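You operate a simulated robot arm through the tools that you are given. There is no shell and no other tool. Be economical: measure what you need, move in short steps, check, and stop when the job is done.

You are at the controls of a simulated robot arm. One attempt, no reset.

TASK
Clear the chair and brush the lint off its mat.
Fine: grey zip pouch in the tan basket, grey bowl on the side table, hand brush back; harm nothing. What is to be rubbed or washed off counts as gone when no trace of it is left.
Where things are to end (x, y in the base frame): grey bowl within 60 mm of [-690, 720].

It is judged by the outcome, as a careful person would: the job done as asked, and still so three seconds after it is handed in. It fails if anything else is knocked over, pushed out of place, dropped, spilled or broken.

THE ROBOT
A 6-joint arm with a two-finger parallel gripper on a trunk, on a base that drives. Base frame: it is fixed to the floor where the robot stands at the start and does not move with it; the origin is under the middle of the robot, x ahead of it, y to its left, z up. Readings come in mm, rad, newtons and seconds.
With the tool pointing down near the work surface it reaches from about 200 to 440 mm from the robot's upright axis, wherever it stands. Its first joint turns from -2.897 to 2.897 rad. Places, roughly: mat on the chair [500, 100, 500]; top of the side table [-800, 500, 800]. Payload 4.1 kg.
The TCP is the grasp point between the finger pads, 23 mm short of the fingertips. In the tool frame z runs along the fingers and y along their closing line. Largest opening 94 mm; finger width 38, thickness 10; the body of the gripper, 54 by 96 mm, starts 39 mm behind the TCP.
Orientation is that of the tool frame in the base frame, as [roll, pitch, yaw] about the fixed x, y, z axes, in that order (R = Rz(yaw) Ry(pitch) Rx(roll)). With the fingers straight down and closing along the base's y, the tool's x points along the base's -x, its y along +y and its z along -z.

THE INTERFACE
- The arm moves only by the tool move_arm. Its argument "increments" is a list of rows, each a list of 7 numbers: the shift along the base's x, y, z in units of 400 mm (1.0 is 400 mm), then the turn, a rotation vector about the base's x, y, z in units of 180 degrees (1.0 is 180 degrees), then the gripper command, from -1 (shut) to 1 (fully open), values between in proportion. In form: [[dx, dy, dz, rx, ry, rz, gripper], ...]. A call has 1 to 20 rows; each row is the pose to reach, as a shift and turn from the pose commanded when the call began. A call with a number of a shift or a turn outside -1 to 1 is refused whole. A row lasts 0.2 s, in which the tool goes at most 50 mm and 0.15 rad; a call with a longer step from one row to the next is refused whole, and so is a gripper value outside its range. A pose out of reach is approached as far as the arm can. The call stops where the force on the tool passes 40 N (or 10 N more than at its start, if that is more) or the arm is blocked; 0.2 s more then pass. Each finger travels about 45 mm/s and halts on what it meets, pressing with about 31 N; the grip force reading is that of the motor and also rises with nothing between the fingers. The clock runs only during rows and for 0.2 s after the last one: add rows that repeat a pose to give the fingers time. The reply holds the time, the measured pose of the TCP, the force on the tool along the base axes, the opening and the grip force, in the units named above and with some noise, with the torque about the TCP (base axes, N m) and any sound that the robot's microphone picked up, and new pictures: "pictures" is both (left out), scene, wrist or none.
- Cameras (640 x 400 px; columns grow to the right, rows downward): "scene" is now at [-19.6, 211, 1285.3]; the picture's right is [0.74, -0.67, 0.00], its down [-0.60, -0.67, -0.43] and it looks along [0.29, 0.32, -0.90] (base axes); focal length 214 px, centre (320, 200). "wrist" rides on the gripper at [86, 16, -75] in the tool frame; the picture's right is [-0.18, 0.98, 0.00], its down [-0.58, -0.11, -0.81] and it looks along [-0.79, -0.15, 0.59] (tool axes); focal length 243 px, centre (320, 200). There is no depth. A picture from a camera that has moved, and an enlarged one, comes with that camera's place and axes in the base frame and with its lens.
- lift_body(by): slides the trunk up (or, below 0, down) by that many mm; the arm and the scene camera ride with it, the base frame stays. It gives what a move gives, with no picture.
- steer(legs): drives the robot by 1 to 6 legs, each [ahead, turn to the left] in mm and rad, along the robot's own axes; the way and the turn of a leg run together, so that a leg with both is an arc; at most 1500 mm and 3.142 rad a leg. The arm and the cameras ride along, it lands a little off, and it stops where it bumps. It gives what a move gives, and a new picture of the scene camera.
- turn_head(pan, tilt): turns the head with the scene camera to pan (to the left, within 2.705 rad either way) and tilt (down, from -0.506 to 1.204), counted from straight ahead of the robot. It gives what a move gives, and a new picture of the scene camera.
- inspect(camera, box): a new picture of the part [left, top, right, bottom] of that camera's present view, enlarged. It takes no simulated time.
- hand_in(): hands the job in; it is judged then, once.

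Work in short steps. Places have to be worked out from the pictures, the camera data and where the tool is seen: move nearer, look again, correct. Check each grasp and each placing, and mend what went wrong. You have 120 turns and 260 pictures in all, those below and enlarged ones among them. Open the gripper and draw the arm clear of the work before you hand the job in, unless the task says otherwise; then end with one line.

The tools are called as a command line: name --pt "numbers of a row" for each row, then --argument value for the rest, lists and objects as JSON in quotes. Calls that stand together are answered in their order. move_arm: Moves the arm, as the interface text tells. Its arguments: {"type":"object","properties":{"increments":{"type":"array"},"pictures":{"type":"string","enum":["both","scene","wrist","none"]}},"required":["increments"]} The other tools are called the same way: lift_body (by) slides the trunk up or down; steer (legs) drives the base; turn_head (pan, tilt) turns the head that bears the scene camera; inspect (camera, box) takes an enlarged picture of a part of a camera's view; hand_in () hands the job in.

At the start:

```text
t: 0.0
tool_pos: [19.7, 431.0, 1114.4]
orientation: [-3.142, 0.0, 3.141]
ft_force: [0.0, -0.4, -0.6]
torque: [0.0, -0.01, 0.0]
width: 93.9
grasp_force: 0.2
trunk travel left (down, up): [-275.0, 315.0]
robot x, y, heading: [2.6, 4.6, -0.002]
head pan, tilt: [0.838, 1.121]
```

scene: 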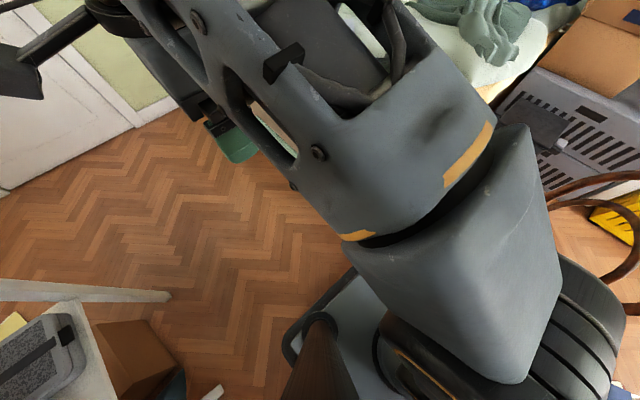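
wrist: 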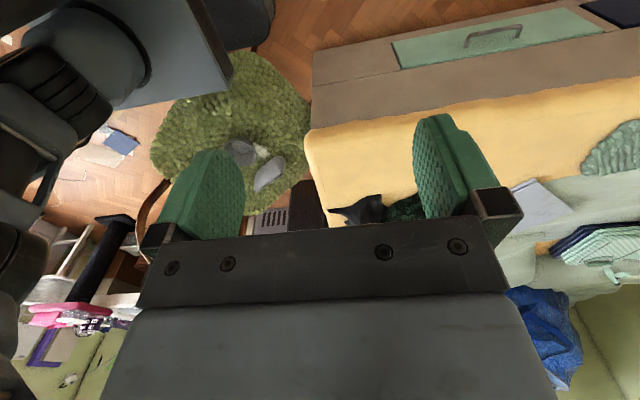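

The scene camera is looking to the left and mostly sees the arm. I turn the head to see the chair ahead.

turn_head --pan 0.0 --tilt 0.8

turn_head --pan 2.5 --tilt 0.6

turn_head --pan -1.0 --tilt 0.8

```text
t: 1.2
tool_pos: [19.5, 429.6, 1114.4]
orientation: [-3.141, 0.002, -3.141]
ft_force: [-0.2, -1.0, 0.8]
torque: [0.03, -0.03, -0.02]
width: 94.0
grasp_force: 0.1
trunk travel left (down, up): [-275.0, 315.0]
robot x, y, heading: [2.7, -2.6, -0.004]
head pan, tilt: [0.0, 0.799]
camera scene: at [19.8, 165.3, 1308.4], right [0.0, -1.0, 0.0], down [-0.72, 0.0, -0.7], along [0.7, 0.0, -0.72], focal length 214 px, centre (320, 200)
```

scene: 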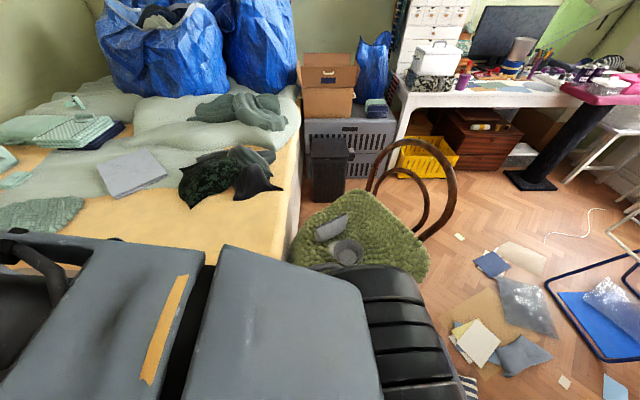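

```text
t: 3.4
tool_pos: [20.0, 430.2, 1115.2]
orientation: [3.141, 0.0, 3.142]
ft_force: [-0.4, -0.1, -0.4]
torque: [-0.02, -0.02, 0.0]
width: 94.1
grasp_force: 0.1
trunk travel left (down, up): [-275.0, 315.0]
robot x, y, heading: [-0.3, 2.5, 0.001]
head pan, tilt: [2.499, 0.6]
camera scene: at [-131.6, 218.2, 1325.3], right [0.6, 0.8, 0.0], down [0.45, -0.34, -0.82], along [-0.66, 0.49, -0.57], focal length 214 px, centre (320, 200)
```

scene: 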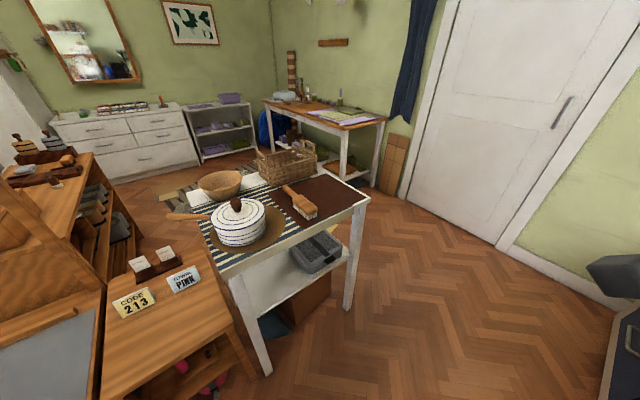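

```text
t: 6.4
tool_pos: [19.2, 430.5, 1114.5]
orientation: [3.142, 0.0, -3.141]
ft_force: [1.0, 0.2, 0.7]
torque: [0.03, -0.03, -0.01]
width: 94.0
grasp_force: 0.1
trunk travel left (down, up): [-275.0, 315.0]
robot x, y, heading: [0.5, 4.4, 0.003]
head pan, tilt: [-1.0, 0.799]
camera scene: at [-17.3, 97.3, 1308.4], right [-0.84, -0.54, 0.0], down [-0.39, 0.6, -0.7], along [0.38, -0.59, -0.72], focal length 214 px, centre (320, 200)
```

scene: 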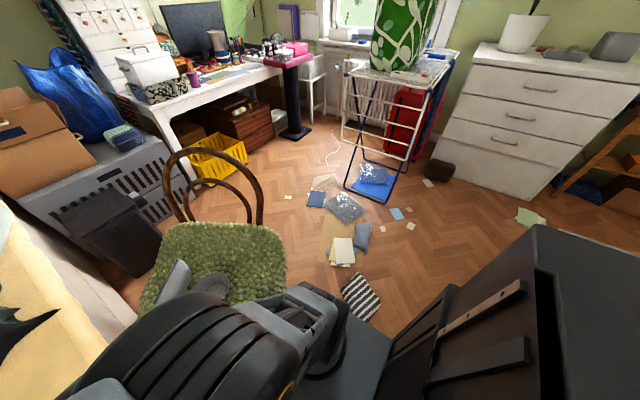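

The chair with the mat, pouch and bowl is ahead; the brush and tan basket are on the side table behind left. I take close-ups.

inspect --camera "scene" --box '[120, 130, 320, 330]'

turn_head --pan 2.5 --tilt 0.7

inspect --camera "scene" --box '[160, 100, 400, 250]'

```text
2.00 times, centred on (220, 230) of scene
camera zoom: at [-17.3, 97.3, 1308.4], right [-0.84, -0.54, 0.0], down [-0.39, 0.6, -0.7], along [0.38, -0.59, -0.72], focal length 429 px, centre (520, 140)
```

zoom: 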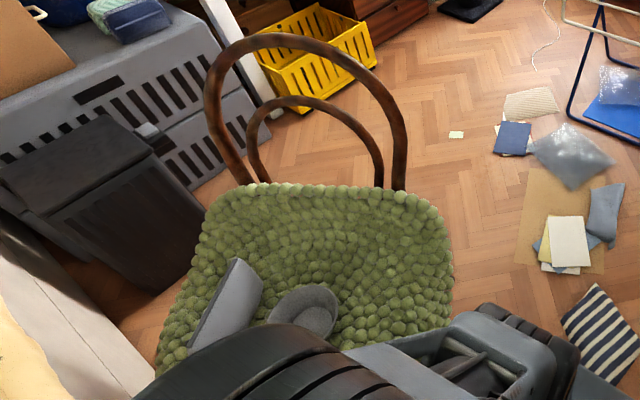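

```text
t: 9.3
tool_pos: [20.0, 428.9, 1114.4]
orientation: [3.142, 0.002, 3.141]
ft_force: [-0.1, 0.4, -0.1]
torque: [0.0, 0.03, -0.03]
width: 94.3
grasp_force: 0.2
trunk travel left (down, up): [-275.0, 315.0]
robot x, y, heading: [-1.4, -0.9, -0.001]
head pan, tilt: [2.499, 0.7]
camera scene: at [-128.9, 216.1, 1316.7], right [0.6, 0.8, 0.0], down [0.52, -0.39, -0.76], along [-0.61, 0.46, -0.64], focal length 214 px, centre (320, 200)
```

scene: 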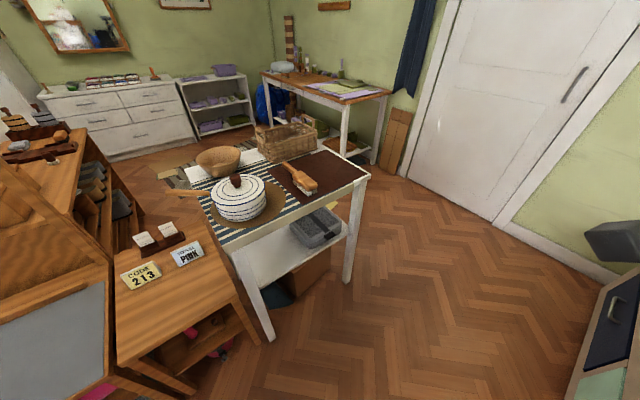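

```text
2.67 times, centred on (280, 175) of scene
camera zoom: at [-128.9, 216.1, 1316.7], right [0.6, 0.8, 0.0], down [0.52, -0.39, -0.76], along [-0.61, 0.46, -0.64], focal length 572 px, centre (427, 267)
```

zoom: 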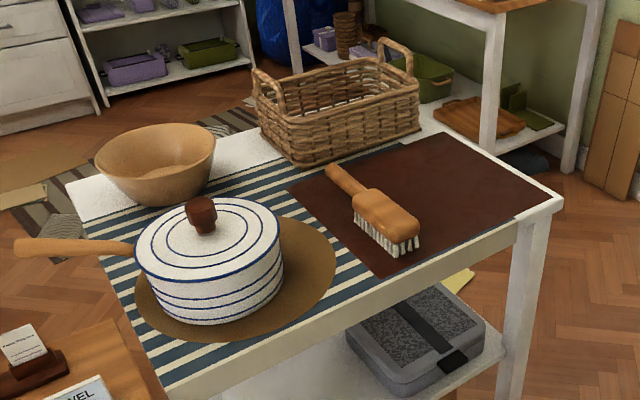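

The brush lies bristles-down on a brown mat, the basket at the back of the table. Now I swing the arm out ahead (high up) to look down on the chair with the wrist camera.

move_arm --pt "0.1 -0.05 0 0 0 0 1" --pt "0.2 -0.1 0 0 0 0 1" --pt "0.3 -0.15 0 0 0 0 1" --pt "0.4 -0.2 0 0 0 0 1" --pt "0.5 -0.25 0 0 0 0 1" --pt "0.6 -0.3 0 0 0 0 1" --pt "0.7 -0.37 0 0 0 0 1" --pt "0.77 -0.46 0 0 0 0 1" --pt "0.83 -0.55 0 0 0 0 1" --pt "0.87 -0.65 0 0 0 0 1" --pt "0.9 -0.75 0 0 0 0 1" --pt "0.92 -0.85 0 0 0 0 1" --pt "0.92 -0.95 0 0 0 0 1" --pictures "wrist"

turn_head --pan 0.0 --tilt 1.0

```text
t: 12.1
tool_pos: [388.0, 48.5, 1116.0]
orientation: [-3.141, -0.001, -3.14]
ft_force: [0.5, -0.5, 0.6]
torque: [-0.01, 0.0, -0.03]
width: 93.8
grasp_force: 0.0
trunk travel left (down, up): [-275.0, 315.0]
robot x, y, heading: [0.8, 1.6, -0.004]
head pan, tilt: [2.499, 0.7]
camera wrist: at [303.7, 66.7, 1191.6], right [0.18, 0.98, 0.0], down [0.58, -0.11, 0.81], along [0.79, -0.15, -0.59], focal length 243 px, centre (320, 200)
```

wrist: 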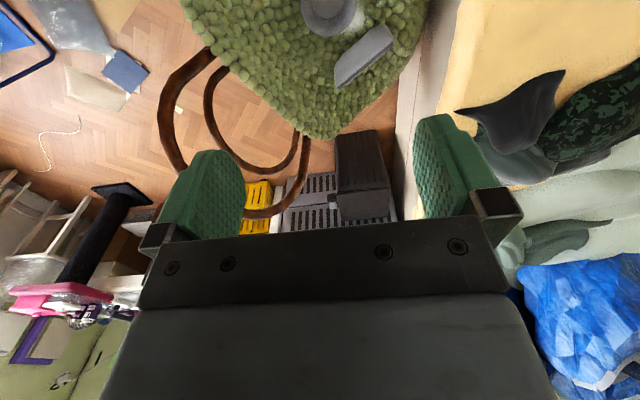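

```text
t: 14.4
tool_pos: [388.5, 49.7, 1115.8]
orientation: [3.142, 0.001, -3.141]
ft_force: [-0.3, 0.0, 0.6]
torque: [0.03, -0.03, 0.01]
width: 93.8
grasp_force: 0.2
trunk travel left (down, up): [-275.0, 315.0]
robot x, y, heading: [-2.1, 1.0, -0.002]
head pan, tilt: [0.0, 1.0]
camera scene: at [8.8, 165.1, 1293.3], right [0.0, -1.0, 0.0], down [-0.84, 0.0, -0.54], along [0.54, 0.0, -0.84], focal length 214 px, centre (320, 200)
```

scene: 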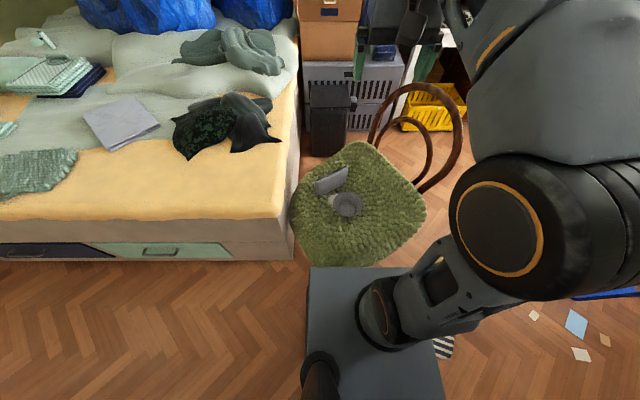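

The picture shows a slab in front of the robot at the arm's foot; I lower the trunk to learn whether it rides with it, and get nearer to the chair for the work.

lift_body --by -150

turn_head --pan -0.1 --tilt 1.0

inspect --camera "scene" --box '[240, 120, 420, 280]'

inspect --camera "wrist" --box '[160, 0, 460, 160]'

```text
t: 16.1
tool_pos: [387.4, 50.1, 965.3]
orientation: [-3.14, -0.001, -3.141]
ft_force: [0.2, -0.6, 0.3]
torque: [-0.04, -0.02, 0.02]
width: 94.1
grasp_force: 0.1
trunk travel left (down, up): [-125.0, 465.0]
robot x, y, heading: [2.9, 2.9, -0.002]
head pan, tilt: [0.0, 1.0]
```

```text
t: 16.8
tool_pos: [387.8, 49.3, 964.9]
orientation: [-3.142, -0.001, -3.141]
ft_force: [-0.3, 0.5, 0.7]
torque: [-0.02, 0.0, 0.0]
width: 94.1
grasp_force: 0.1
trunk travel left (down, up): [-125.0, 465.0]
robot x, y, heading: [0.1, 0.9, -0.004]
head pan, tilt: [-0.099, 1.0]
camera scene: at [8.5, 158.2, 1143.3], right [-0.1, -1.0, 0.0], down [-0.84, 0.08, -0.54], along [0.54, -0.05, -0.84], focal length 214 px, centre (320, 200)
```

scene: 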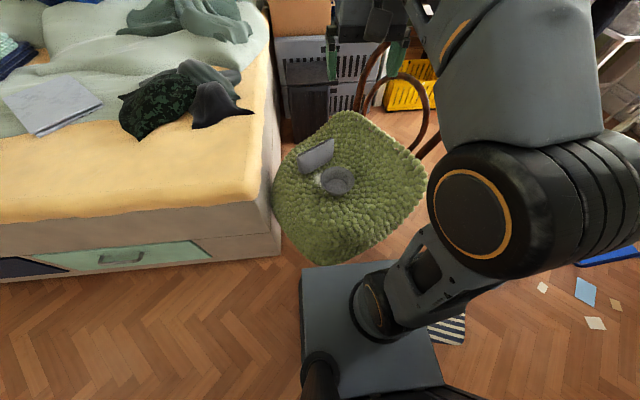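

```text
2.50 times, centred on (330, 200) of scene
camera zoom: at [8.5, 158.2, 1143.3], right [-0.1, -1.0, 0.0], down [-0.84, 0.08, -0.54], along [0.54, -0.05, -0.84], focal length 536 px, centre (295, 200)
```

zoom: 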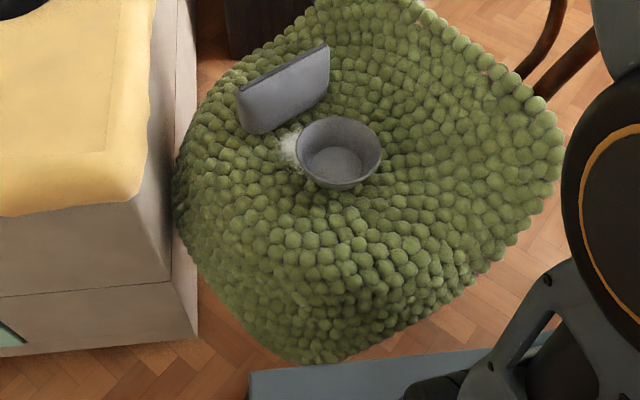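

```text
2.13 times, centred on (310, 80) of wrist
camera zoom: at [303.8, 67.2, 1041.5], right [0.18, 0.98, 0.0], down [0.58, -0.11, 0.81], along [0.79, -0.15, -0.59], focal length 518 px, centre (341, 456)
```

zoom: 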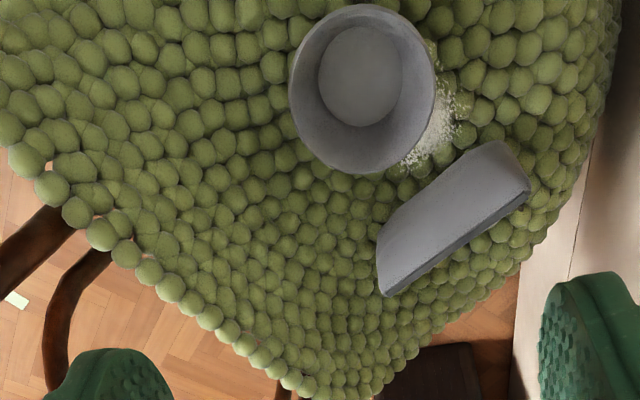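

The lint lies beside the bowl near (470, 90), between it and the pouch; bowl rim centre about (459, 57, 567), pouch about (595, 120, 545). I need to know the base's footprint before driving near the chair, so I swing the arm left and look back beneath the slab.

move_arm --pt "0 0.1 0 0 0 -0.02 1" --pt "0 0.2 0 0 0 -0.04 1" --pt "-0.02 0.3 0 0 0 -0.06 1" --pt "-0.05 0.4 0 0 0 -0.08 1" --pt "-0.1 0.5 0 0 0 -0.1 1" --pt "-0.17 0.58 0 0 0 -0.12 1" --pt "-0.25 0.65 0 0 0 -0.14 1" --pt "-0.34 0.71 0 0 0 -0.16 1" --pt "-0.43 0.76 0 0 0 -0.18 1" --pt "-0.53 0.81 0 0 0 -0.2 1" --pt "-0.63 0.85 0 0 0 -0.22 1" --pt "-0.73 0.88 0 0 0 -0.24 1" --pt "-0.83 0.91 0 0 0 -0.26 1" --pt "-0.92 0.93 -0.05 0 0 -0.28 1" --pt "-0.92 0.93 -0.17 0 0 -0.28 1" --pt "-0.92 0.93 -0.29 0 0 -0.28 1" --pt "-0.92 0.93 -0.41 0 0 -0.28 1" --pt "-0.92 0.93 -0.53 0 0 -0.28 1" --pt "-0.92 0.93 -0.65 0 0 -0.28 1" --pictures "both"

```text
t: 20.8
tool_pos: [18.4, 420.0, 706.2]
orientation: [3.141, -0.001, 2.262]
ft_force: [0.0, -0.7, 0.4]
torque: [0.0, -0.02, -0.01]
width: 94.0
grasp_force: 0.1
trunk travel left (down, up): [-125.0, 465.0]
robot x, y, heading: [3.5, -1.5, 0.002]
head pan, tilt: [-0.099, 1.0]
camera scene: at [8.4, 158.0, 1143.4], right [-0.1, -1.0, 0.0], down [-0.84, 0.08, -0.54], along [0.54, -0.05, -0.84], focal length 214 px, centre (320, 200)
camera wrist: at [-21.5, 499.1, 782.4], right [0.87, 0.48, 0.0], down [0.29, -0.52, 0.81], along [0.39, -0.7, -0.59], focal length 243 px, centre (320, 200)
```

scene: 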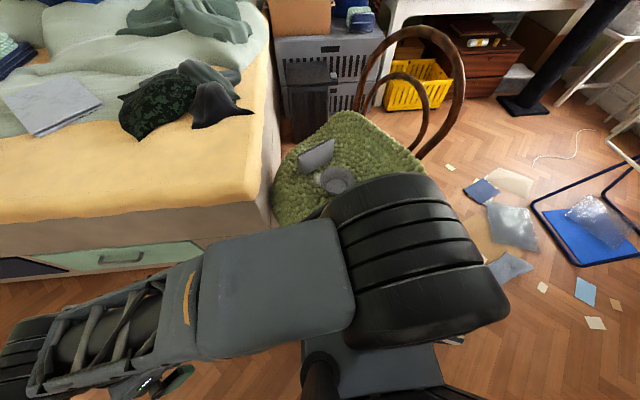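
wrist: 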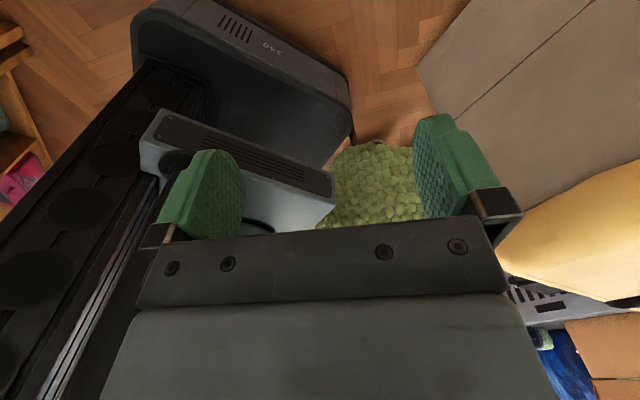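

The floor box reaches about x = 265 and ±180 sideways, so it's already under the mat's front; driving further ahead is out. I test how far the arm really reaches toward the pouch, high over the chair.

move_arm --pt "0 0 0.12 0 0 0.0 1" --pt "0 0 0.24 0 0 0.0 1" --pt "0.1 -0.02 0.32 0 0 0.02 1" --pt "0.2 -0.05 0.32 0 0 0.04 1" --pt "0.3 -0.08 0.32 0 0 0.06 1" --pt "0.4 -0.12 0.32 0 0 0.09 1" --pt "0.5 -0.17 0.32 0 0 0.12 1" --pt "0.6 -0.23 0.32 0 0 0.15 1" --pt "0.7 -0.3 0.32 0 0 0.18 1" --pt "0.79 -0.38 0.32 0 0 0.2 1" --pt "0.86 -0.47 0.32 0 0 0.22 1" --pt "0.92 -0.56 0.32 0 0 0.24 1" --pt "0.96 -0.66 0.32 0 0 0.26 1" --pt "0.96 -0.75 0.32 0 0 0.28 1" --pictures "none"

move_arm --pt "0.1 0 0 0 0 0 1" --pt "0.2 0 0 0 0 0 1" --pt "0.3 0 0 0 0 0 1" --pt "0.4 0 0 0 0 0 1" --pt "0.5 0 0 0 0 0 1" --pt "0.5 0 0 0 0 0 1" --pictures "wrist"

```text
refused: row 3 steps farther than a row can; nothing moved
```

```text
t: 22.2
tool_pos: [219.2, 423.3, 707.2]
orientation: [3.141, -0.002, 2.262]
ft_force: [0.4, -0.5, 0.4]
torque: [-0.01, -0.01, 0.02]
width: 94.2
grasp_force: 0.1
trunk travel left (down, up): [-125.0, 465.0]
robot x, y, heading: [-1.0, 2.7, 0.003]
head pan, tilt: [-0.099, 1.0]
camera wrist: at [178.4, 501.6, 782.6], right [0.87, 0.49, 0.0], down [0.29, -0.52, 0.81], along [0.39, -0.71, -0.59], focal length 243 px, centre (320, 200)
```

wrist: 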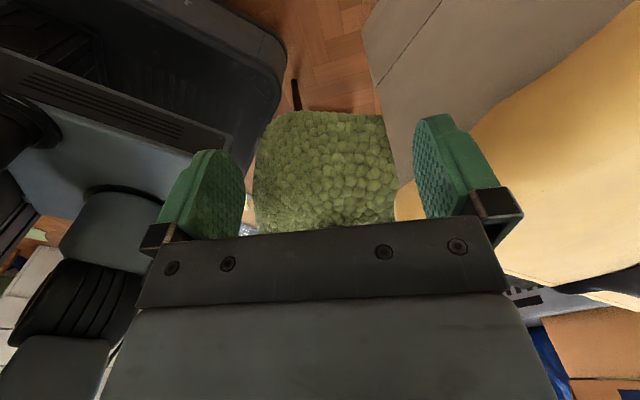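

Radius 477 is reached without trouble. Front chair leg's foot is about (301, 99), only ~35 mm ahead of the base. Now out over the chair at height.

move_arm --pt "0 0 0.12 0 0 0.0 1" --pt "0 0 0.24 0 0 0.0 1" --pt "0.05 -0.05 0.3 0 0 0.02 1" --pt "0.12 -0.12 0.3 0 0 0.04 1" --pt "0.2 -0.18 0.3 0 0 0.07 1" --pt "0.28 -0.24 0.3 0 0 0.1 1" --pt "0.36 -0.31 0.3 0 0 0.13 1" --pt "0.42 -0.38 0.3 0 0 0.16 1" --pt "0.48 -0.46 0.3 0 0 0.19 1" --pt "0.54 -0.54 0.3 0 0 0.22 1" --pt "0.6 -0.62 0.3 0 0 0.25 1" --pt "0.66 -0.7 0.3 0 0 0.28 1" --pt "0.76 -0.74 0.3 0 0 0.28 1" --pt "0.86 -0.74 0.3 0 0 0.28 1" --pt "0.96 -0.74 0.3 0 0 0.28 1" --pt "0.96 -0.74 0.3 0 0 0.28 1" --pictures "wrist"

```text
t: 25.6
tool_pos: [604.5, 126.9, 825.4]
orientation: [3.141, -0.001, 3.141]
ft_force: [1.3, -0.3, 0.4]
torque: [-0.01, 0.0, 0.0]
width: 93.9
grasp_force: 0.1
trunk travel left (down, up): [-125.0, 465.0]
robot x, y, heading: [0.8, -1.7, 0.001]
head pan, tilt: [-0.099, 1.0]
camera wrist: at [520.8, 143.3, 901.0], right [0.18, 0.98, 0.0], down [0.58, -0.11, 0.81], along [0.79, -0.15, -0.59], focal length 243 px, centre (320, 200)
```

wrist: 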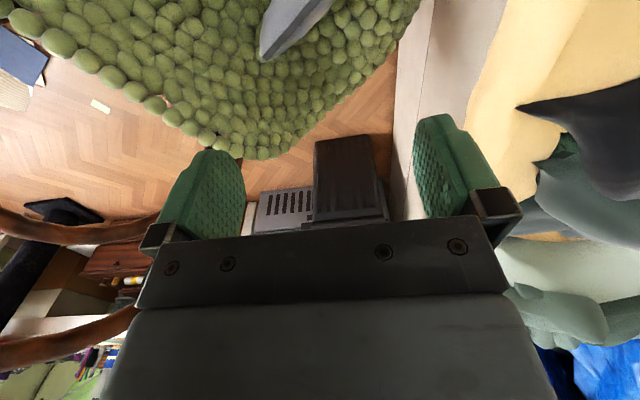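

The arm reaches (604, 127) tool-down at this height, fine. I back off to view pouch, lint and bowl clearly with the wrist camera.

move_arm --pt "-0.1 0 0 0 0 0 1" --pt "-0.2 0 0 0 0 0 1" --pt "-0.3 0 0 0 0 0 1" --pt "-0.4 0 0 0 0 0 1" --pt "-0.5 0 0 0 0 0 1" --pt "-0.5 0 -0.1 0 0 0 1" --pictures "none"

inspect --camera "wrist" --box '[200, 0, 440, 150]'

```text
t: 27.0
tool_pos: [403.8, 124.3, 785.7]
orientation: [-3.141, -0.001, 3.141]
ft_force: [-0.8, 0.0, -0.1]
torque: [-0.01, -0.01, -0.01]
width: 94.0
grasp_force: 0.0
trunk travel left (down, up): [-125.0, 465.0]
robot x, y, heading: [-0.6, 0.5, -0.003]
head pan, tilt: [-0.099, 1.0]
```

```text
2.67 times, centred on (320, 75) of wrist
camera zoom: at [319.7, 143.0, 861.5], right [0.18, 0.98, 0.0], down [0.58, -0.11, 0.81], along [0.79, -0.15, -0.59], focal length 647 px, centre (320, 533)
```

zoom: 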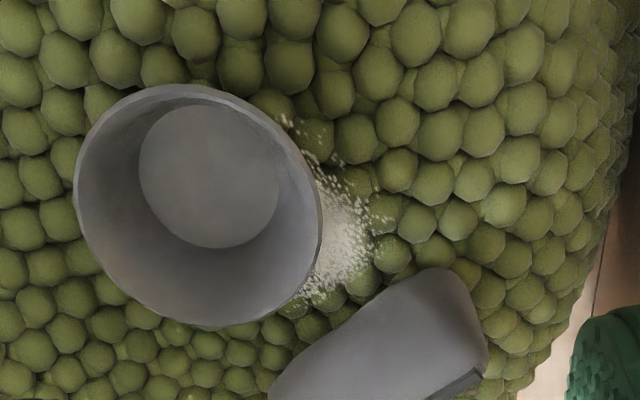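

Lint centre about (510, 120) beside the bowl. I want the whole pouch too.

inspect --camera "wrist" --box '[220, 60, 460, 210]'

inspect --camera "scene" --box '[260, 120, 420, 220]'

```text
2.67 times, centred on (340, 135) of wrist
camera zoom: at [319.7, 143.0, 861.5], right [0.18, 0.98, 0.0], down [0.58, -0.11, 0.81], along [0.79, -0.15, -0.59], focal length 647 px, centre (267, 373)
```

zoom: 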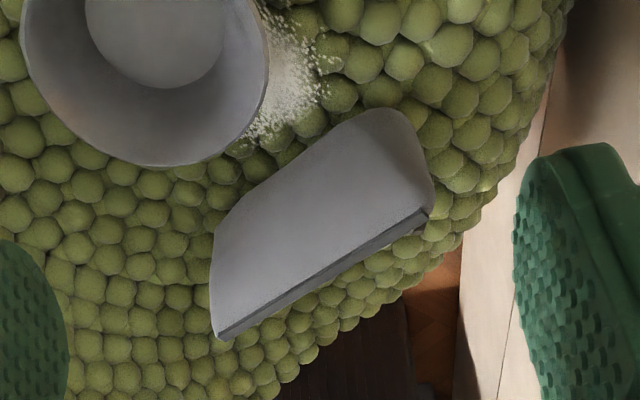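

```text
4.00 times, centred on (340, 170) of scene
camera zoom: at [8.4, 158.1, 1143.3], right [-0.1, -0.99, 0.0], down [-0.84, 0.08, -0.54], along [0.54, -0.05, -0.84], focal length 858 px, centre (240, 320)
```

zoom: 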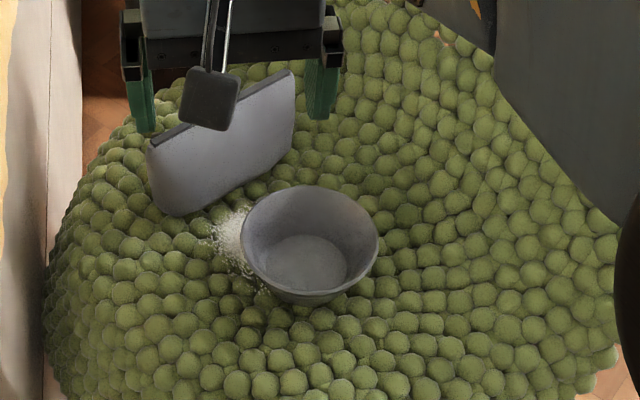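

The pouch stands upright, its zip edge on top (~z 590), running from (553,184) to (635,55). I turn the gripper so it closes across the thin direction and go above its middle (594,120).

move_arm --pt "0.06 0 0 0 0 -0.04 1" --pt "0.12 0 0 0 0 -0.08 1" --pt "0.18 0 0 0 0 -0.12 1" --pt "0.24 0 0 0 0 -0.16 1" --pt "0.3 0 0 0 0 -0.2 1" --pt "0.36 -0.01 0 0 0 -0.24 1" --pt "0.42 -0.01 0 0 0 -0.28 1" --pt "0.475 -0.01 -0.05 0 0 -0.318 1" --pt "0.475 -0.01 -0.15 0 0 -0.318 1" --pt "0.475 -0.01 -0.25 0 0 -0.318 1" --pt "0.475 -0.01 -0.25 0 0 -0.318 1"

```text
t: 29.4
tool_pos: [593.1, 121.0, 684.0]
orientation: [3.141, 0.002, 2.143]
ft_force: [0.5, 0.4, -0.1]
torque: [-0.01, 0.0, -0.02]
width: 94.0
grasp_force: 0.1
trunk travel left (down, up): [-125.0, 465.0]
robot x, y, heading: [0.7, -2.0, -0.001]
head pan, tilt: [-0.099, 1.0]
camera scene: at [8.5, 158.2, 1143.3], right [-0.1, -1.0, 0.0], down [-0.84, 0.08, -0.54], along [0.54, -0.05, -0.84], focal length 214 px, centre (320, 200)
camera wrist: at [561.9, 203.5, 760.7], right [0.93, 0.38, 0.0], down [0.22, -0.55, 0.81], along [0.3, -0.75, -0.59], focal length 243 px, centre (320, 200)
```

scene: 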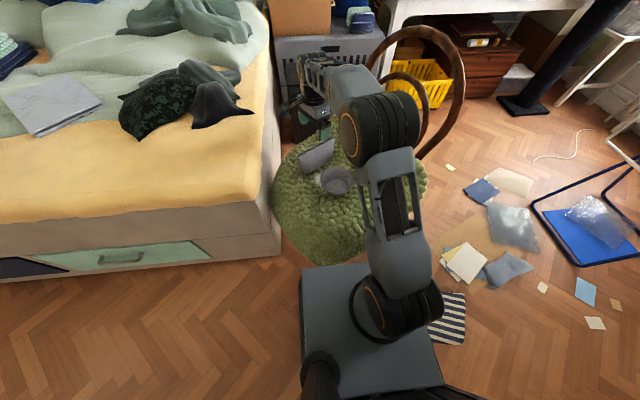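
wrist: 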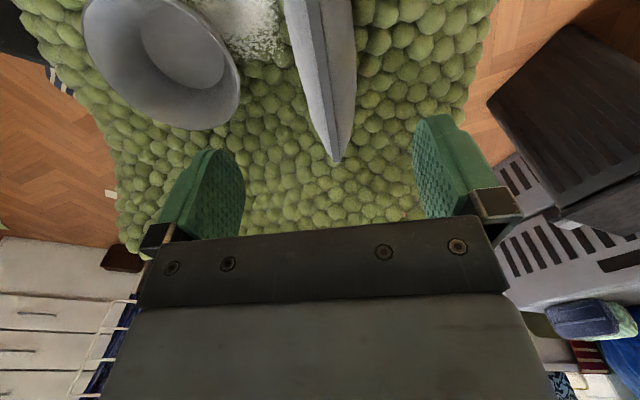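

The pouch's ridge lies centred and aligned between the fingers. I go down to z ≈ 560.

move_arm --pt "0 0 -0.08 0 0 0 1" --pt "0 0 -0.16 0 0 0 1" --pt "0 0 -0.24 0 0 0 1" --pt "0 0 -0.31 0 0 0 1" --pt "0 0 -0.31 0 0 0 1"

```text
t: 30.6
tool_pos: [593.2, 121.9, 562.0]
orientation: [-3.141, 0.0, 2.143]
ft_force: [-0.4, 0.0, 0.5]
torque: [0.04, 0.01, 0.02]
width: 94.1
grasp_force: 0.0
trunk travel left (down, up): [-125.0, 465.0]
robot x, y, heading: [-2.3, -0.5, -0.001]
head pan, tilt: [-0.099, 1.0]
camera scene: at [8.5, 158.2, 1143.3], right [-0.1, -1.0, 0.0], down [-0.84, 0.08, -0.54], along [0.54, -0.05, -0.84], focal length 214 px, centre (320, 200)
camera wrist: at [562.4, 205.3, 637.3], right [0.93, 0.38, 0.0], down [0.22, -0.55, 0.81], along [0.3, -0.75, -0.59], focal length 243 px, centre (320, 200)
```

scene: 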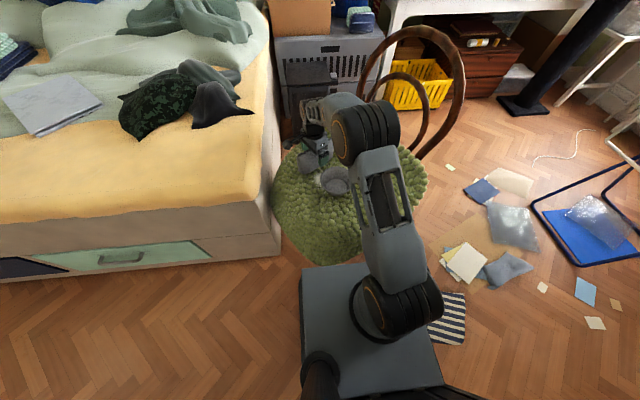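
wrist: 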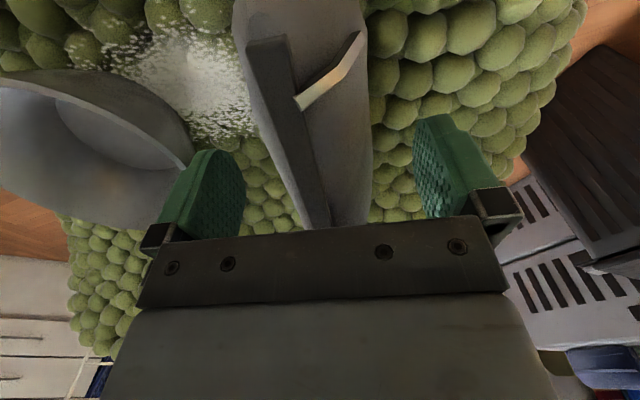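

The pouch is between the pads with the zip and pull on top. I close.

move_arm --pt "0 0 0 0 0 0 -1" --pt "0 0 0 0 0 0 -1" --pt "0 0 0 0 0 0 -1" --pt "0 0 0 0 0 0 -1" --pt "0 0 0 0 0 0 -1" --pt "0 0 0 0 0 0 -1" --pictures "none"

```text
t: 32.0
tool_pos: [593.2, 122.8, 563.1]
orientation: [-3.141, 0.0, 2.143]
ft_force: [-1.8, -0.6, 2.3]
torque: [-0.09, 0.12, -0.09]
width: 43.0
grasp_force: 30.9
trunk travel left (down, up): [-125.0, 465.0]
robot x, y, heading: [0.8, -0.5, 0.002]
head pan, tilt: [-0.099, 1.0]
```

Held at 43 mm. I lift straight up.

move_arm --pt "0 0 0.08 0 0 0 -1" --pt "0 0 0.16 0 0 0 -1" --pt "0 0 0.26 0 0 0 -1" --pt "0 0 0.36 0 0 0 -1" --pt "0 0 0.46 0 0 0 -1" --pt "0 0 0.56 0 0 0 -1"

```text
t: 33.4
tool_pos: [594.3, 120.0, 786.1]
orientation: [3.141, 0.0, 2.143]
ft_force: [-0.1, 0.8, 0.1]
torque: [-0.01, 0.03, 0.0]
width: 0.0
grasp_force: 30.6
trunk travel left (down, up): [-125.0, 465.0]
robot x, y, heading: [0.2, -1.0, -0.002]
head pan, tilt: [-0.099, 1.0]
camera scene: at [8.7, 158.2, 1143.3], right [-0.1, -1.0, 0.0], down [-0.84, 0.08, -0.54], along [0.54, -0.05, -0.84], focal length 214 px, centre (320, 200)
camera wrist: at [563.0, 203.1, 861.6], right [0.93, 0.38, 0.0], down [0.22, -0.55, 0.81], along [0.3, -0.75, -0.59], focal length 243 px, centre (320, 200)
```

scene: 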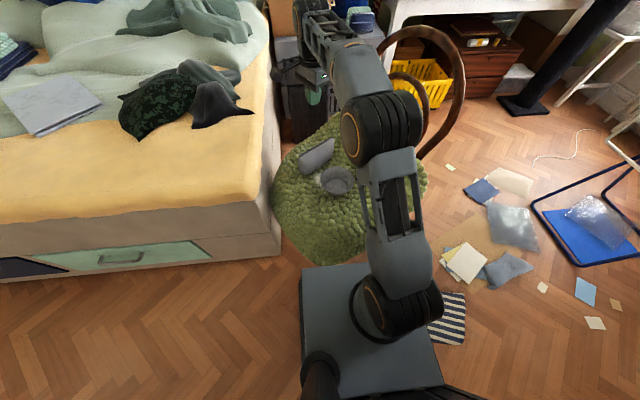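
wrist: 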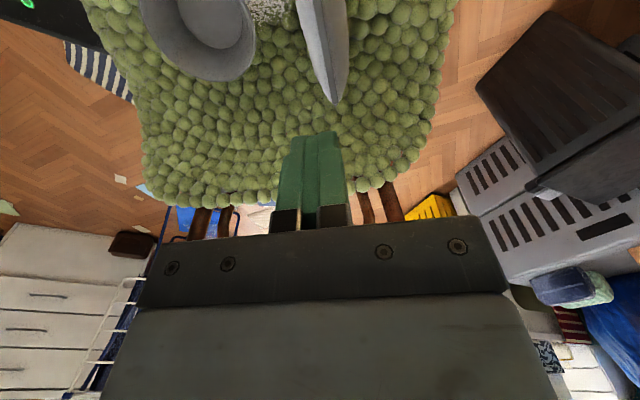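

The pouch tapers upward and slid out of the pads; it still stands in place. I open and go lower, to grip its wider lower part.

move_arm --pt "0 0 0 0 0 0 1" --pt "0 0 0 0 0 0 1" --pt "0 0 0 0 0 0 1" --pt "0 0 0 0 0 0 1" --pt "0 0 0 0 0 0 1" --pt "0 0 -0.1 0 0 0 1" --pt "0 0 -0.2 0 0 0 1" --pt "0 0 -0.3 0 0 0 1" --pt "0 0 -0.4 0 0 0 1" --pt "0 0 -0.5 0 0 0 1" --pt "0 0 -0.56 0 0 0 1" --pt "0 0 -0.59 0 0 0 1" --pt "0 0 -0.615 0 0 0 1" --pt "0 0 -0.615 0 0 0 1" --pictures "wrist"

```text
t: 36.5
tool_pos: [595.2, 122.5, 547.1]
orientation: [3.128, 0.005, 2.143]
ft_force: [-5.8, 0.4, 18.8]
torque: [0.23, -0.01, 0.06]
width: 93.7
grasp_force: 0.1
trunk travel left (down, up): [-125.0, 465.0]
robot x, y, heading: [2.8, -2.6, -0.001]
head pan, tilt: [-0.099, 1.0]
stopped in row 14: the force on the tool passed its limit (the readings are from after the stop); the commanded pose is now the measured one
camera wrist: at [563.6, 205.5, 622.5], right [0.93, 0.38, 0.01], down [0.21, -0.55, 0.81], along [0.31, -0.74, -0.59], focal length 243 px, centre (320, 200)
```

wrist: 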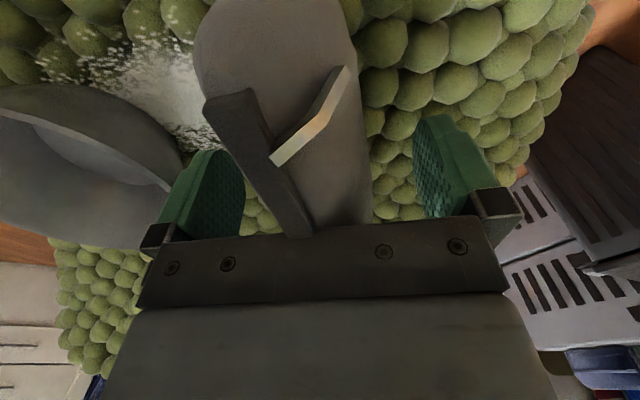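

Contact at fingertip z ≈ 524 (mat). I ease up 3 mm and close here, then lift slowly a little.

move_arm --pt "0 0 0.008 0 0 0 1" --pt "0 0 0.008 0 0 0 -1" --pt "0 0 0.008 0 0 0 -1" --pt "0 0 0.008 0 0 0 -1" --pt "0 0 0.008 0 0 0 -1" --pt "0 0 0.008 0 0 0 -1" --pt "0 0 0.008 0 0 0 -1" --pt "0 0 0.008 0 0 0 -1" --pictures "wrist"

```text
t: 38.3
tool_pos: [596.6, 122.6, 546.3]
orientation: [3.133, 0.002, 2.143]
ft_force: [-1.0, -0.6, 0.1]
torque: [0.0, 0.09, 0.08]
width: 52.0
grasp_force: 31.5
trunk travel left (down, up): [-125.0, 465.0]
robot x, y, heading: [2.3, 1.2, -0.0]
head pan, tilt: [-0.099, 1.0]
camera wrist: at [563.7, 205.3, 622.6], right [0.93, 0.38, 0.01], down [0.22, -0.55, 0.81], along [0.31, -0.75, -0.59], focal length 243 px, centre (320, 200)
```

wrist: 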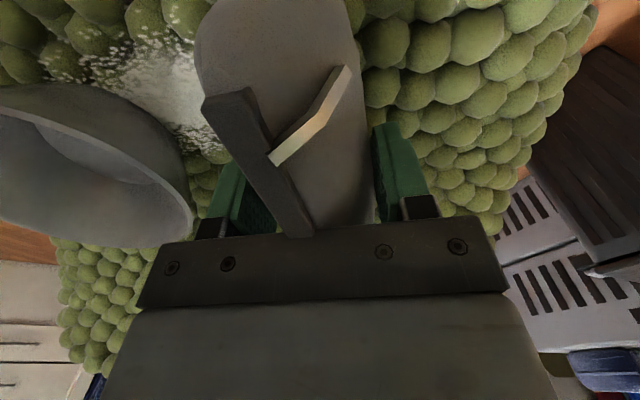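

Now 52 mm wide. I lift slowly 30 mm as a test.

move_arm --pt "0 0 0.02 0 0 0 -1" --pt "0 0 0.04 0 0 0 -1" --pt "0 0 0.06 0 0 0 -1" --pt "0 0 0.08 0 0 0 -1" --pt "0 0 0.08 0 0 0 -1" --pictures "wrist"

```text
t: 39.5
tool_pos: [595.6, 123.4, 579.1]
orientation: [3.134, 0.004, 2.144]
ft_force: [0.4, 0.4, -1.2]
torque: [0.02, 0.04, -0.01]
width: 52.0
grasp_force: 31.2
trunk travel left (down, up): [-125.0, 465.0]
robot x, y, heading: [1.1, -1.9, 0.001]
head pan, tilt: [-0.099, 1.0]
camera wrist: at [563.6, 205.2, 654.5], right [0.93, 0.38, 0.01], down [0.22, -0.55, 0.81], along [0.31, -0.75, -0.59], focal length 243 px, centre (320, 200)
```

wrist: 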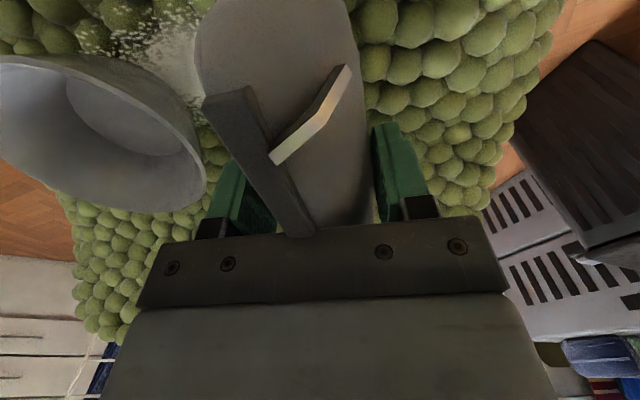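

It holds firmly. I lift higher and draw the arm in toward the robot.

move_arm --pt "0 0 0.08 0 0 0 -1" --pt "0 0 0.16 0 0 0 -1" --pt "0 0 0.24 0 0 0 -1" --pt "0 0 0.32 0 0 0 -1" --pt "0 0 0.4 0 0 0 -1" --pt "0 0 0.5 0 0 0 -1" --pt "-0.08 -0.03 0.56 0 0 0 -1" --pt "-0.16 -0.06 0.6 0 0 0 -1" --pt "-0.25 -0.1 0.6 0 0 0 -1" --pt "-0.34 -0.14 0.6 0 0 0 -1" --pt "-0.43 -0.18 0.6 0 0 0 -1" --pt "-0.52 -0.22 0.6 0 0 0 -1" --pt "-0.6 -0.25 0.6 0 0 0 -1" --pt "-0.6 -0.25 0.6 0 0 0 -1" --pictures "wrist"

lift_body --by 290

steer --legs '[[-200, 0], [0, 1.571]]'

```text
t: 42.5
tool_pos: [353.5, 22.3, 817.9]
orientation: [3.134, 0.003, 2.144]
ft_force: [0.4, 0.1, -0.8]
torque: [0.01, -0.02, 0.01]
width: 51.9
grasp_force: 31.0
trunk travel left (down, up): [-125.0, 465.0]
robot x, y, heading: [0.5, 3.8, 0.004]
head pan, tilt: [-0.099, 1.0]
camera wrist: at [322.3, 104.7, 893.1], right [0.93, 0.38, 0.01], down [0.22, -0.55, 0.81], along [0.31, -0.75, -0.59], focal length 243 px, centre (320, 200)
```

wrist: 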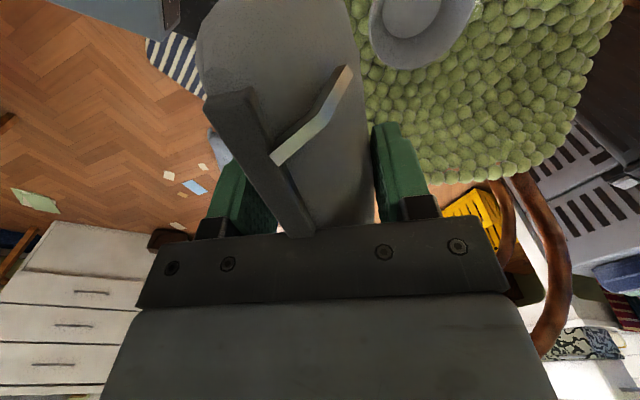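

```text
t: 45.4
tool_pos: [354.2, 23.0, 1108.5]
orientation: [3.132, 0.002, 2.144]
ft_force: [0.6, -1.0, -1.5]
torque: [0.01, 0.03, -0.01]
width: 51.8
grasp_force: 30.9
trunk travel left (down, up): [-415.0, 175.0]
robot x, y, heading: [-0.7, 2.7, 0.002]
head pan, tilt: [-0.099, 1.0]
```

```text
t: 50.8
tool_pos: [-228.6, 354.1, 1107.9]
orientation: [3.133, 0.004, -2.554]
ft_force: [0.8, 0.2, -0.8]
torque: [-0.04, 0.02, 0.0]
width: 51.8
grasp_force: 30.5
trunk travel left (down, up): [-415.0, 175.0]
robot x, y, heading: [-204.3, 2.0, 1.589]
head pan, tilt: [-0.099, 1.0]
camera scene: at [-361.8, 5.0, 1433.3], right [1.0, -0.08, 0.0], down [-0.07, -0.84, -0.54], along [0.05, 0.54, -0.84], focal length 214 px, centre (320, 200)
```

scene: 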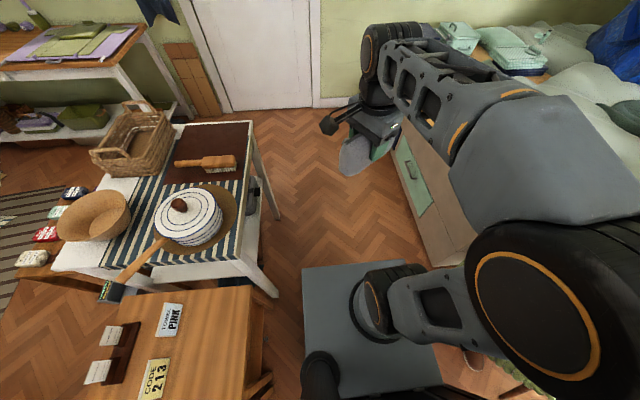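

Path along the table's right side is clear. I drive up, turn to face -x, and check before passing the table's end.

steer --legs '[[1110, 0], [0, 1.553]]'

turn_head --pan 0.5 --tilt 0.75

```text
t: 60.3
tool_pos: [-588.0, 1051.1, 1107.8]
orientation: [3.131, 0.004, -0.943]
ft_force: [-0.7, -0.4, -1.1]
torque: [0.0, 0.01, -0.02]
width: 52.1
grasp_force: 31.4
trunk travel left (down, up): [-415.0, 175.0]
robot x, y, heading: [-237.3, 1093.0, -3.084]
head pan, tilt: [-0.099, 1.0]
camera scene: at [-237.0, 930.7, 1433.3], right [0.05, 1.0, 0.0], down [0.84, -0.04, -0.54], along [-0.54, 0.02, -0.84], focal length 214 px, centre (320, 200)
```

scene: 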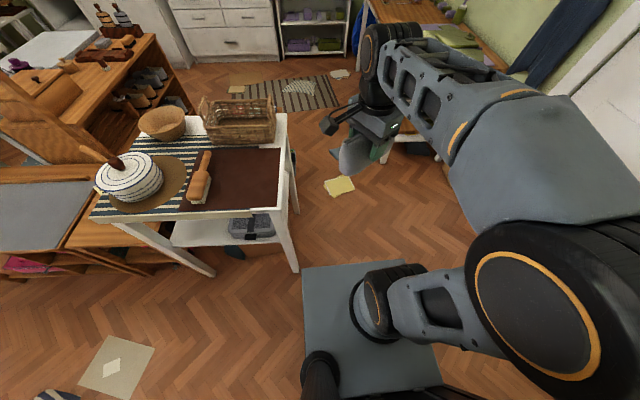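

```text
t: 61.3
tool_pos: [-587.8, 1050.7, 1107.7]
orientation: [3.131, 0.002, -0.944]
ft_force: [-0.3, -0.3, -0.9]
torque: [-0.02, -0.03, -0.02]
width: 51.9
grasp_force: 31.0
trunk travel left (down, up): [-415.0, 175.0]
robot x, y, heading: [-232.8, 1090.8, -3.088]
head pan, tilt: [0.499, 0.75]
camera scene: at [-238.0, 884.1, 1452.4], right [-0.52, 0.85, 0.0], down [0.58, 0.36, -0.73], along [-0.62, -0.38, -0.68], focal length 214 px, centre (320, 200)
```

scene: 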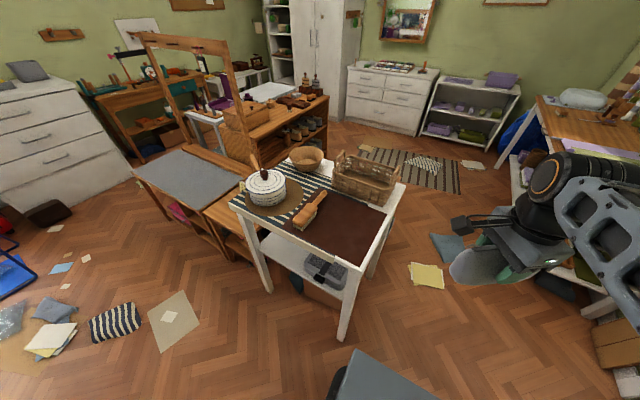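

Table end lies at y ≈ 815–860; a yellow paper is on the floor around (-1150..-1300, 1100), so I stop with the axis near x = -800. I straighten and drive 560 mm.

steer --legs '[[0, -0.06], [560, 0]]'

turn_head --pan 1.2 --tilt 0.85

```text
t: 64.9
tool_pos: [-1146.5, 1083.9, 1107.4]
orientation: [3.134, 0.003, -1.015]
ft_force: [0.6, -0.1, -1.4]
torque: [-0.02, -0.01, 0.02]
width: 52.0
grasp_force: 31.2
trunk travel left (down, up): [-415.0, 175.0]
robot x, y, heading: [-794.9, 1099.8, 3.126]
head pan, tilt: [0.499, 0.75]
camera scene: at [-809.4, 891.7, 1452.4], right [-0.46, 0.89, 0.0], down [0.6, 0.32, -0.73], along [-0.65, -0.34, -0.68], focal length 214 px, centre (320, 200)
```

scene: 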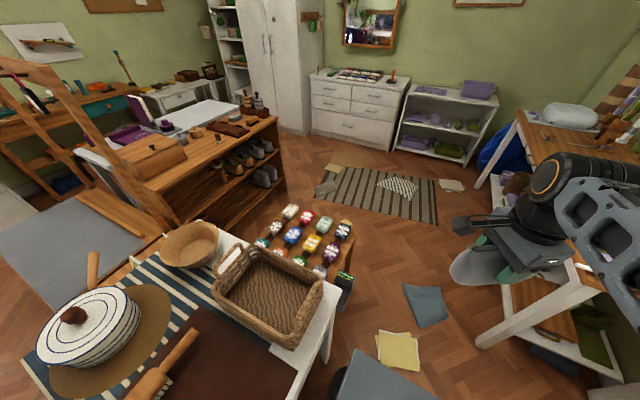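

```text
t: 66.0
tool_pos: [-1148.3, 1082.9, 1107.5]
orientation: [3.133, 0.004, -1.017]
ft_force: [-0.5, -0.8, -2.2]
torque: [-0.02, -0.03, 0.0]
width: 51.8
grasp_force: 31.4
trunk travel left (down, up): [-415.0, 175.0]
robot x, y, heading: [-794.9, 1100.3, 3.123]
head pan, tilt: [1.201, 0.85]
camera scene: at [-765.6, 857.7, 1444.4], right [-0.93, 0.38, 0.0], down [0.28, 0.7, -0.66], along [-0.25, -0.61, -0.75], focal length 214 px, centre (320, 200)
```

scene: 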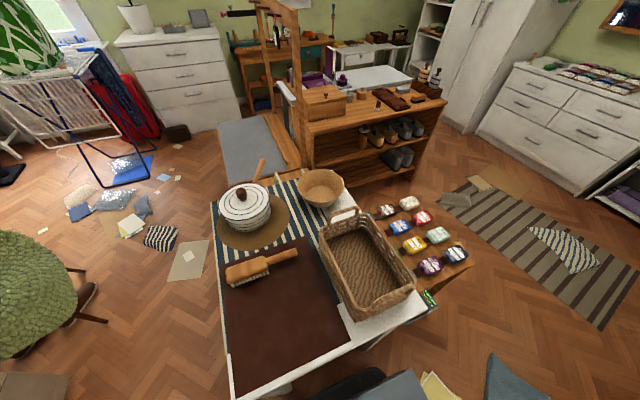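

Basket rim spans about x -1072..-900, y 505..765. I swing the pouch over, turning it lengthwise along y.

move_arm --pt "0.03 -0.08 0 0 0 -0.015 -1" --pt "0.06 -0.16 0 0 0 -0.03 -1" --pt "0.09 -0.25 0 0 0 -0.045 -1" --pt "0.13 -0.34 0 0 0 -0.06 -1" --pt "0.16 -0.43 0 0 0 -0.075 -1" --pt "0.2 -0.52 0 0 0 -0.09 -1" --pt "0.23 -0.61 0 0 0 -0.11 -1" --pt "0.27 -0.7 0 0 0 -0.13 -1" --pt "0.31 -0.79 0 0 0 -0.15 -1" --pt "0.35 -0.88 0 0 0 -0.165 -1" --pt "0.38 -0.97 0 0 0 -0.176 -1" --pt "0.38 -0.97 0 0 0 -0.176 -1" --pictures "both"

```text
t: 68.6
tool_pos: [-994.5, 694.9, 1108.6]
orientation: [3.132, 0.005, -1.572]
ft_force: [-0.3, 0.2, -1.2]
torque: [0.01, -0.02, 0.01]
width: 51.9
grasp_force: 31.1
trunk travel left (down, up): [-415.0, 175.0]
robot x, y, heading: [-793.4, 1097.6, 3.122]
head pan, tilt: [1.201, 0.85]
camera scene: at [-765.4, 857.1, 1444.3], right [-0.93, 0.38, 0.0], down [0.28, 0.7, -0.66], along [-0.25, -0.61, -0.75], focal length 214 px, centre (320, 200)
camera wrist: at [-1008.3, 609.3, 1184.3], right [-0.98, 0.18, 0.01], down [0.12, 0.58, 0.81], along [0.14, 0.79, -0.59], focal length 243 px, centre (320, 200)
```

scene: 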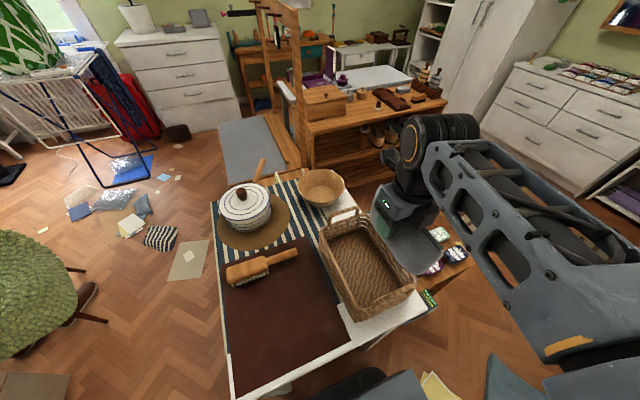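
wrist: 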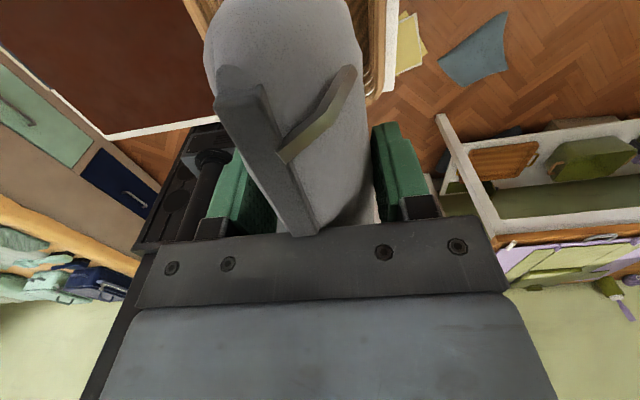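

Basket centre is near (-982, 640). I move over (-982, 652) and go down in the basket.

move_arm --pt "0.03 -0.1 0 0 0 0 -1" --pt "0.03 -0.1 -0.12 0 0 0 -1" --pt "0.03 -0.1 -0.24 0 0 0 -1" --pt "0.03 -0.1 -0.36 0 0 0 -1" --pt "0.03 -0.1 -0.36 0 0 0 -1" --pictures "both"

```text
t: 69.8
tool_pos: [-983.0, 654.8, 964.6]
orientation: [3.132, 0.006, -1.569]
ft_force: [-0.6, 0.0, -2.3]
torque: [0.0, 0.03, 0.01]
width: 51.7
grasp_force: 30.5
trunk travel left (down, up): [-415.0, 175.0]
robot x, y, heading: [-791.5, 1096.2, 3.123]
head pan, tilt: [1.201, 0.85]
camera scene: at [-765.5, 857.2, 1444.3], right [-0.93, 0.38, 0.0], down [0.28, 0.7, -0.66], along [-0.25, -0.61, -0.75], focal length 214 px, centre (320, 200)
camera wrist: at [-995.8, 569.9, 1039.4], right [-0.98, 0.18, 0.01], down [0.12, 0.58, 0.81], along [0.14, 0.79, -0.59], focal length 243 px, centre (320, 200)
```

scene: 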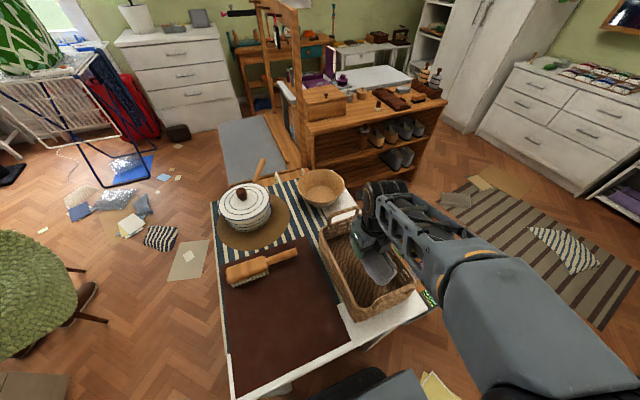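
wrist: 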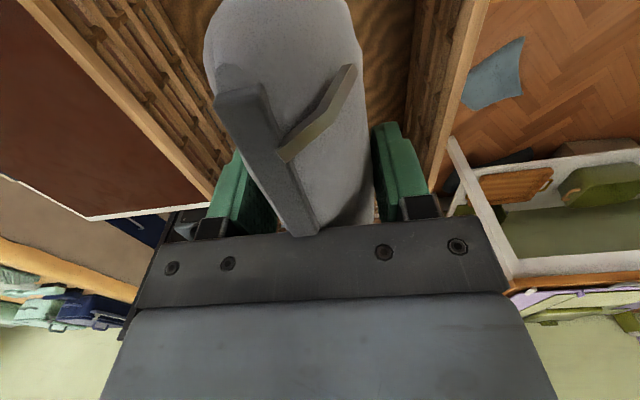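

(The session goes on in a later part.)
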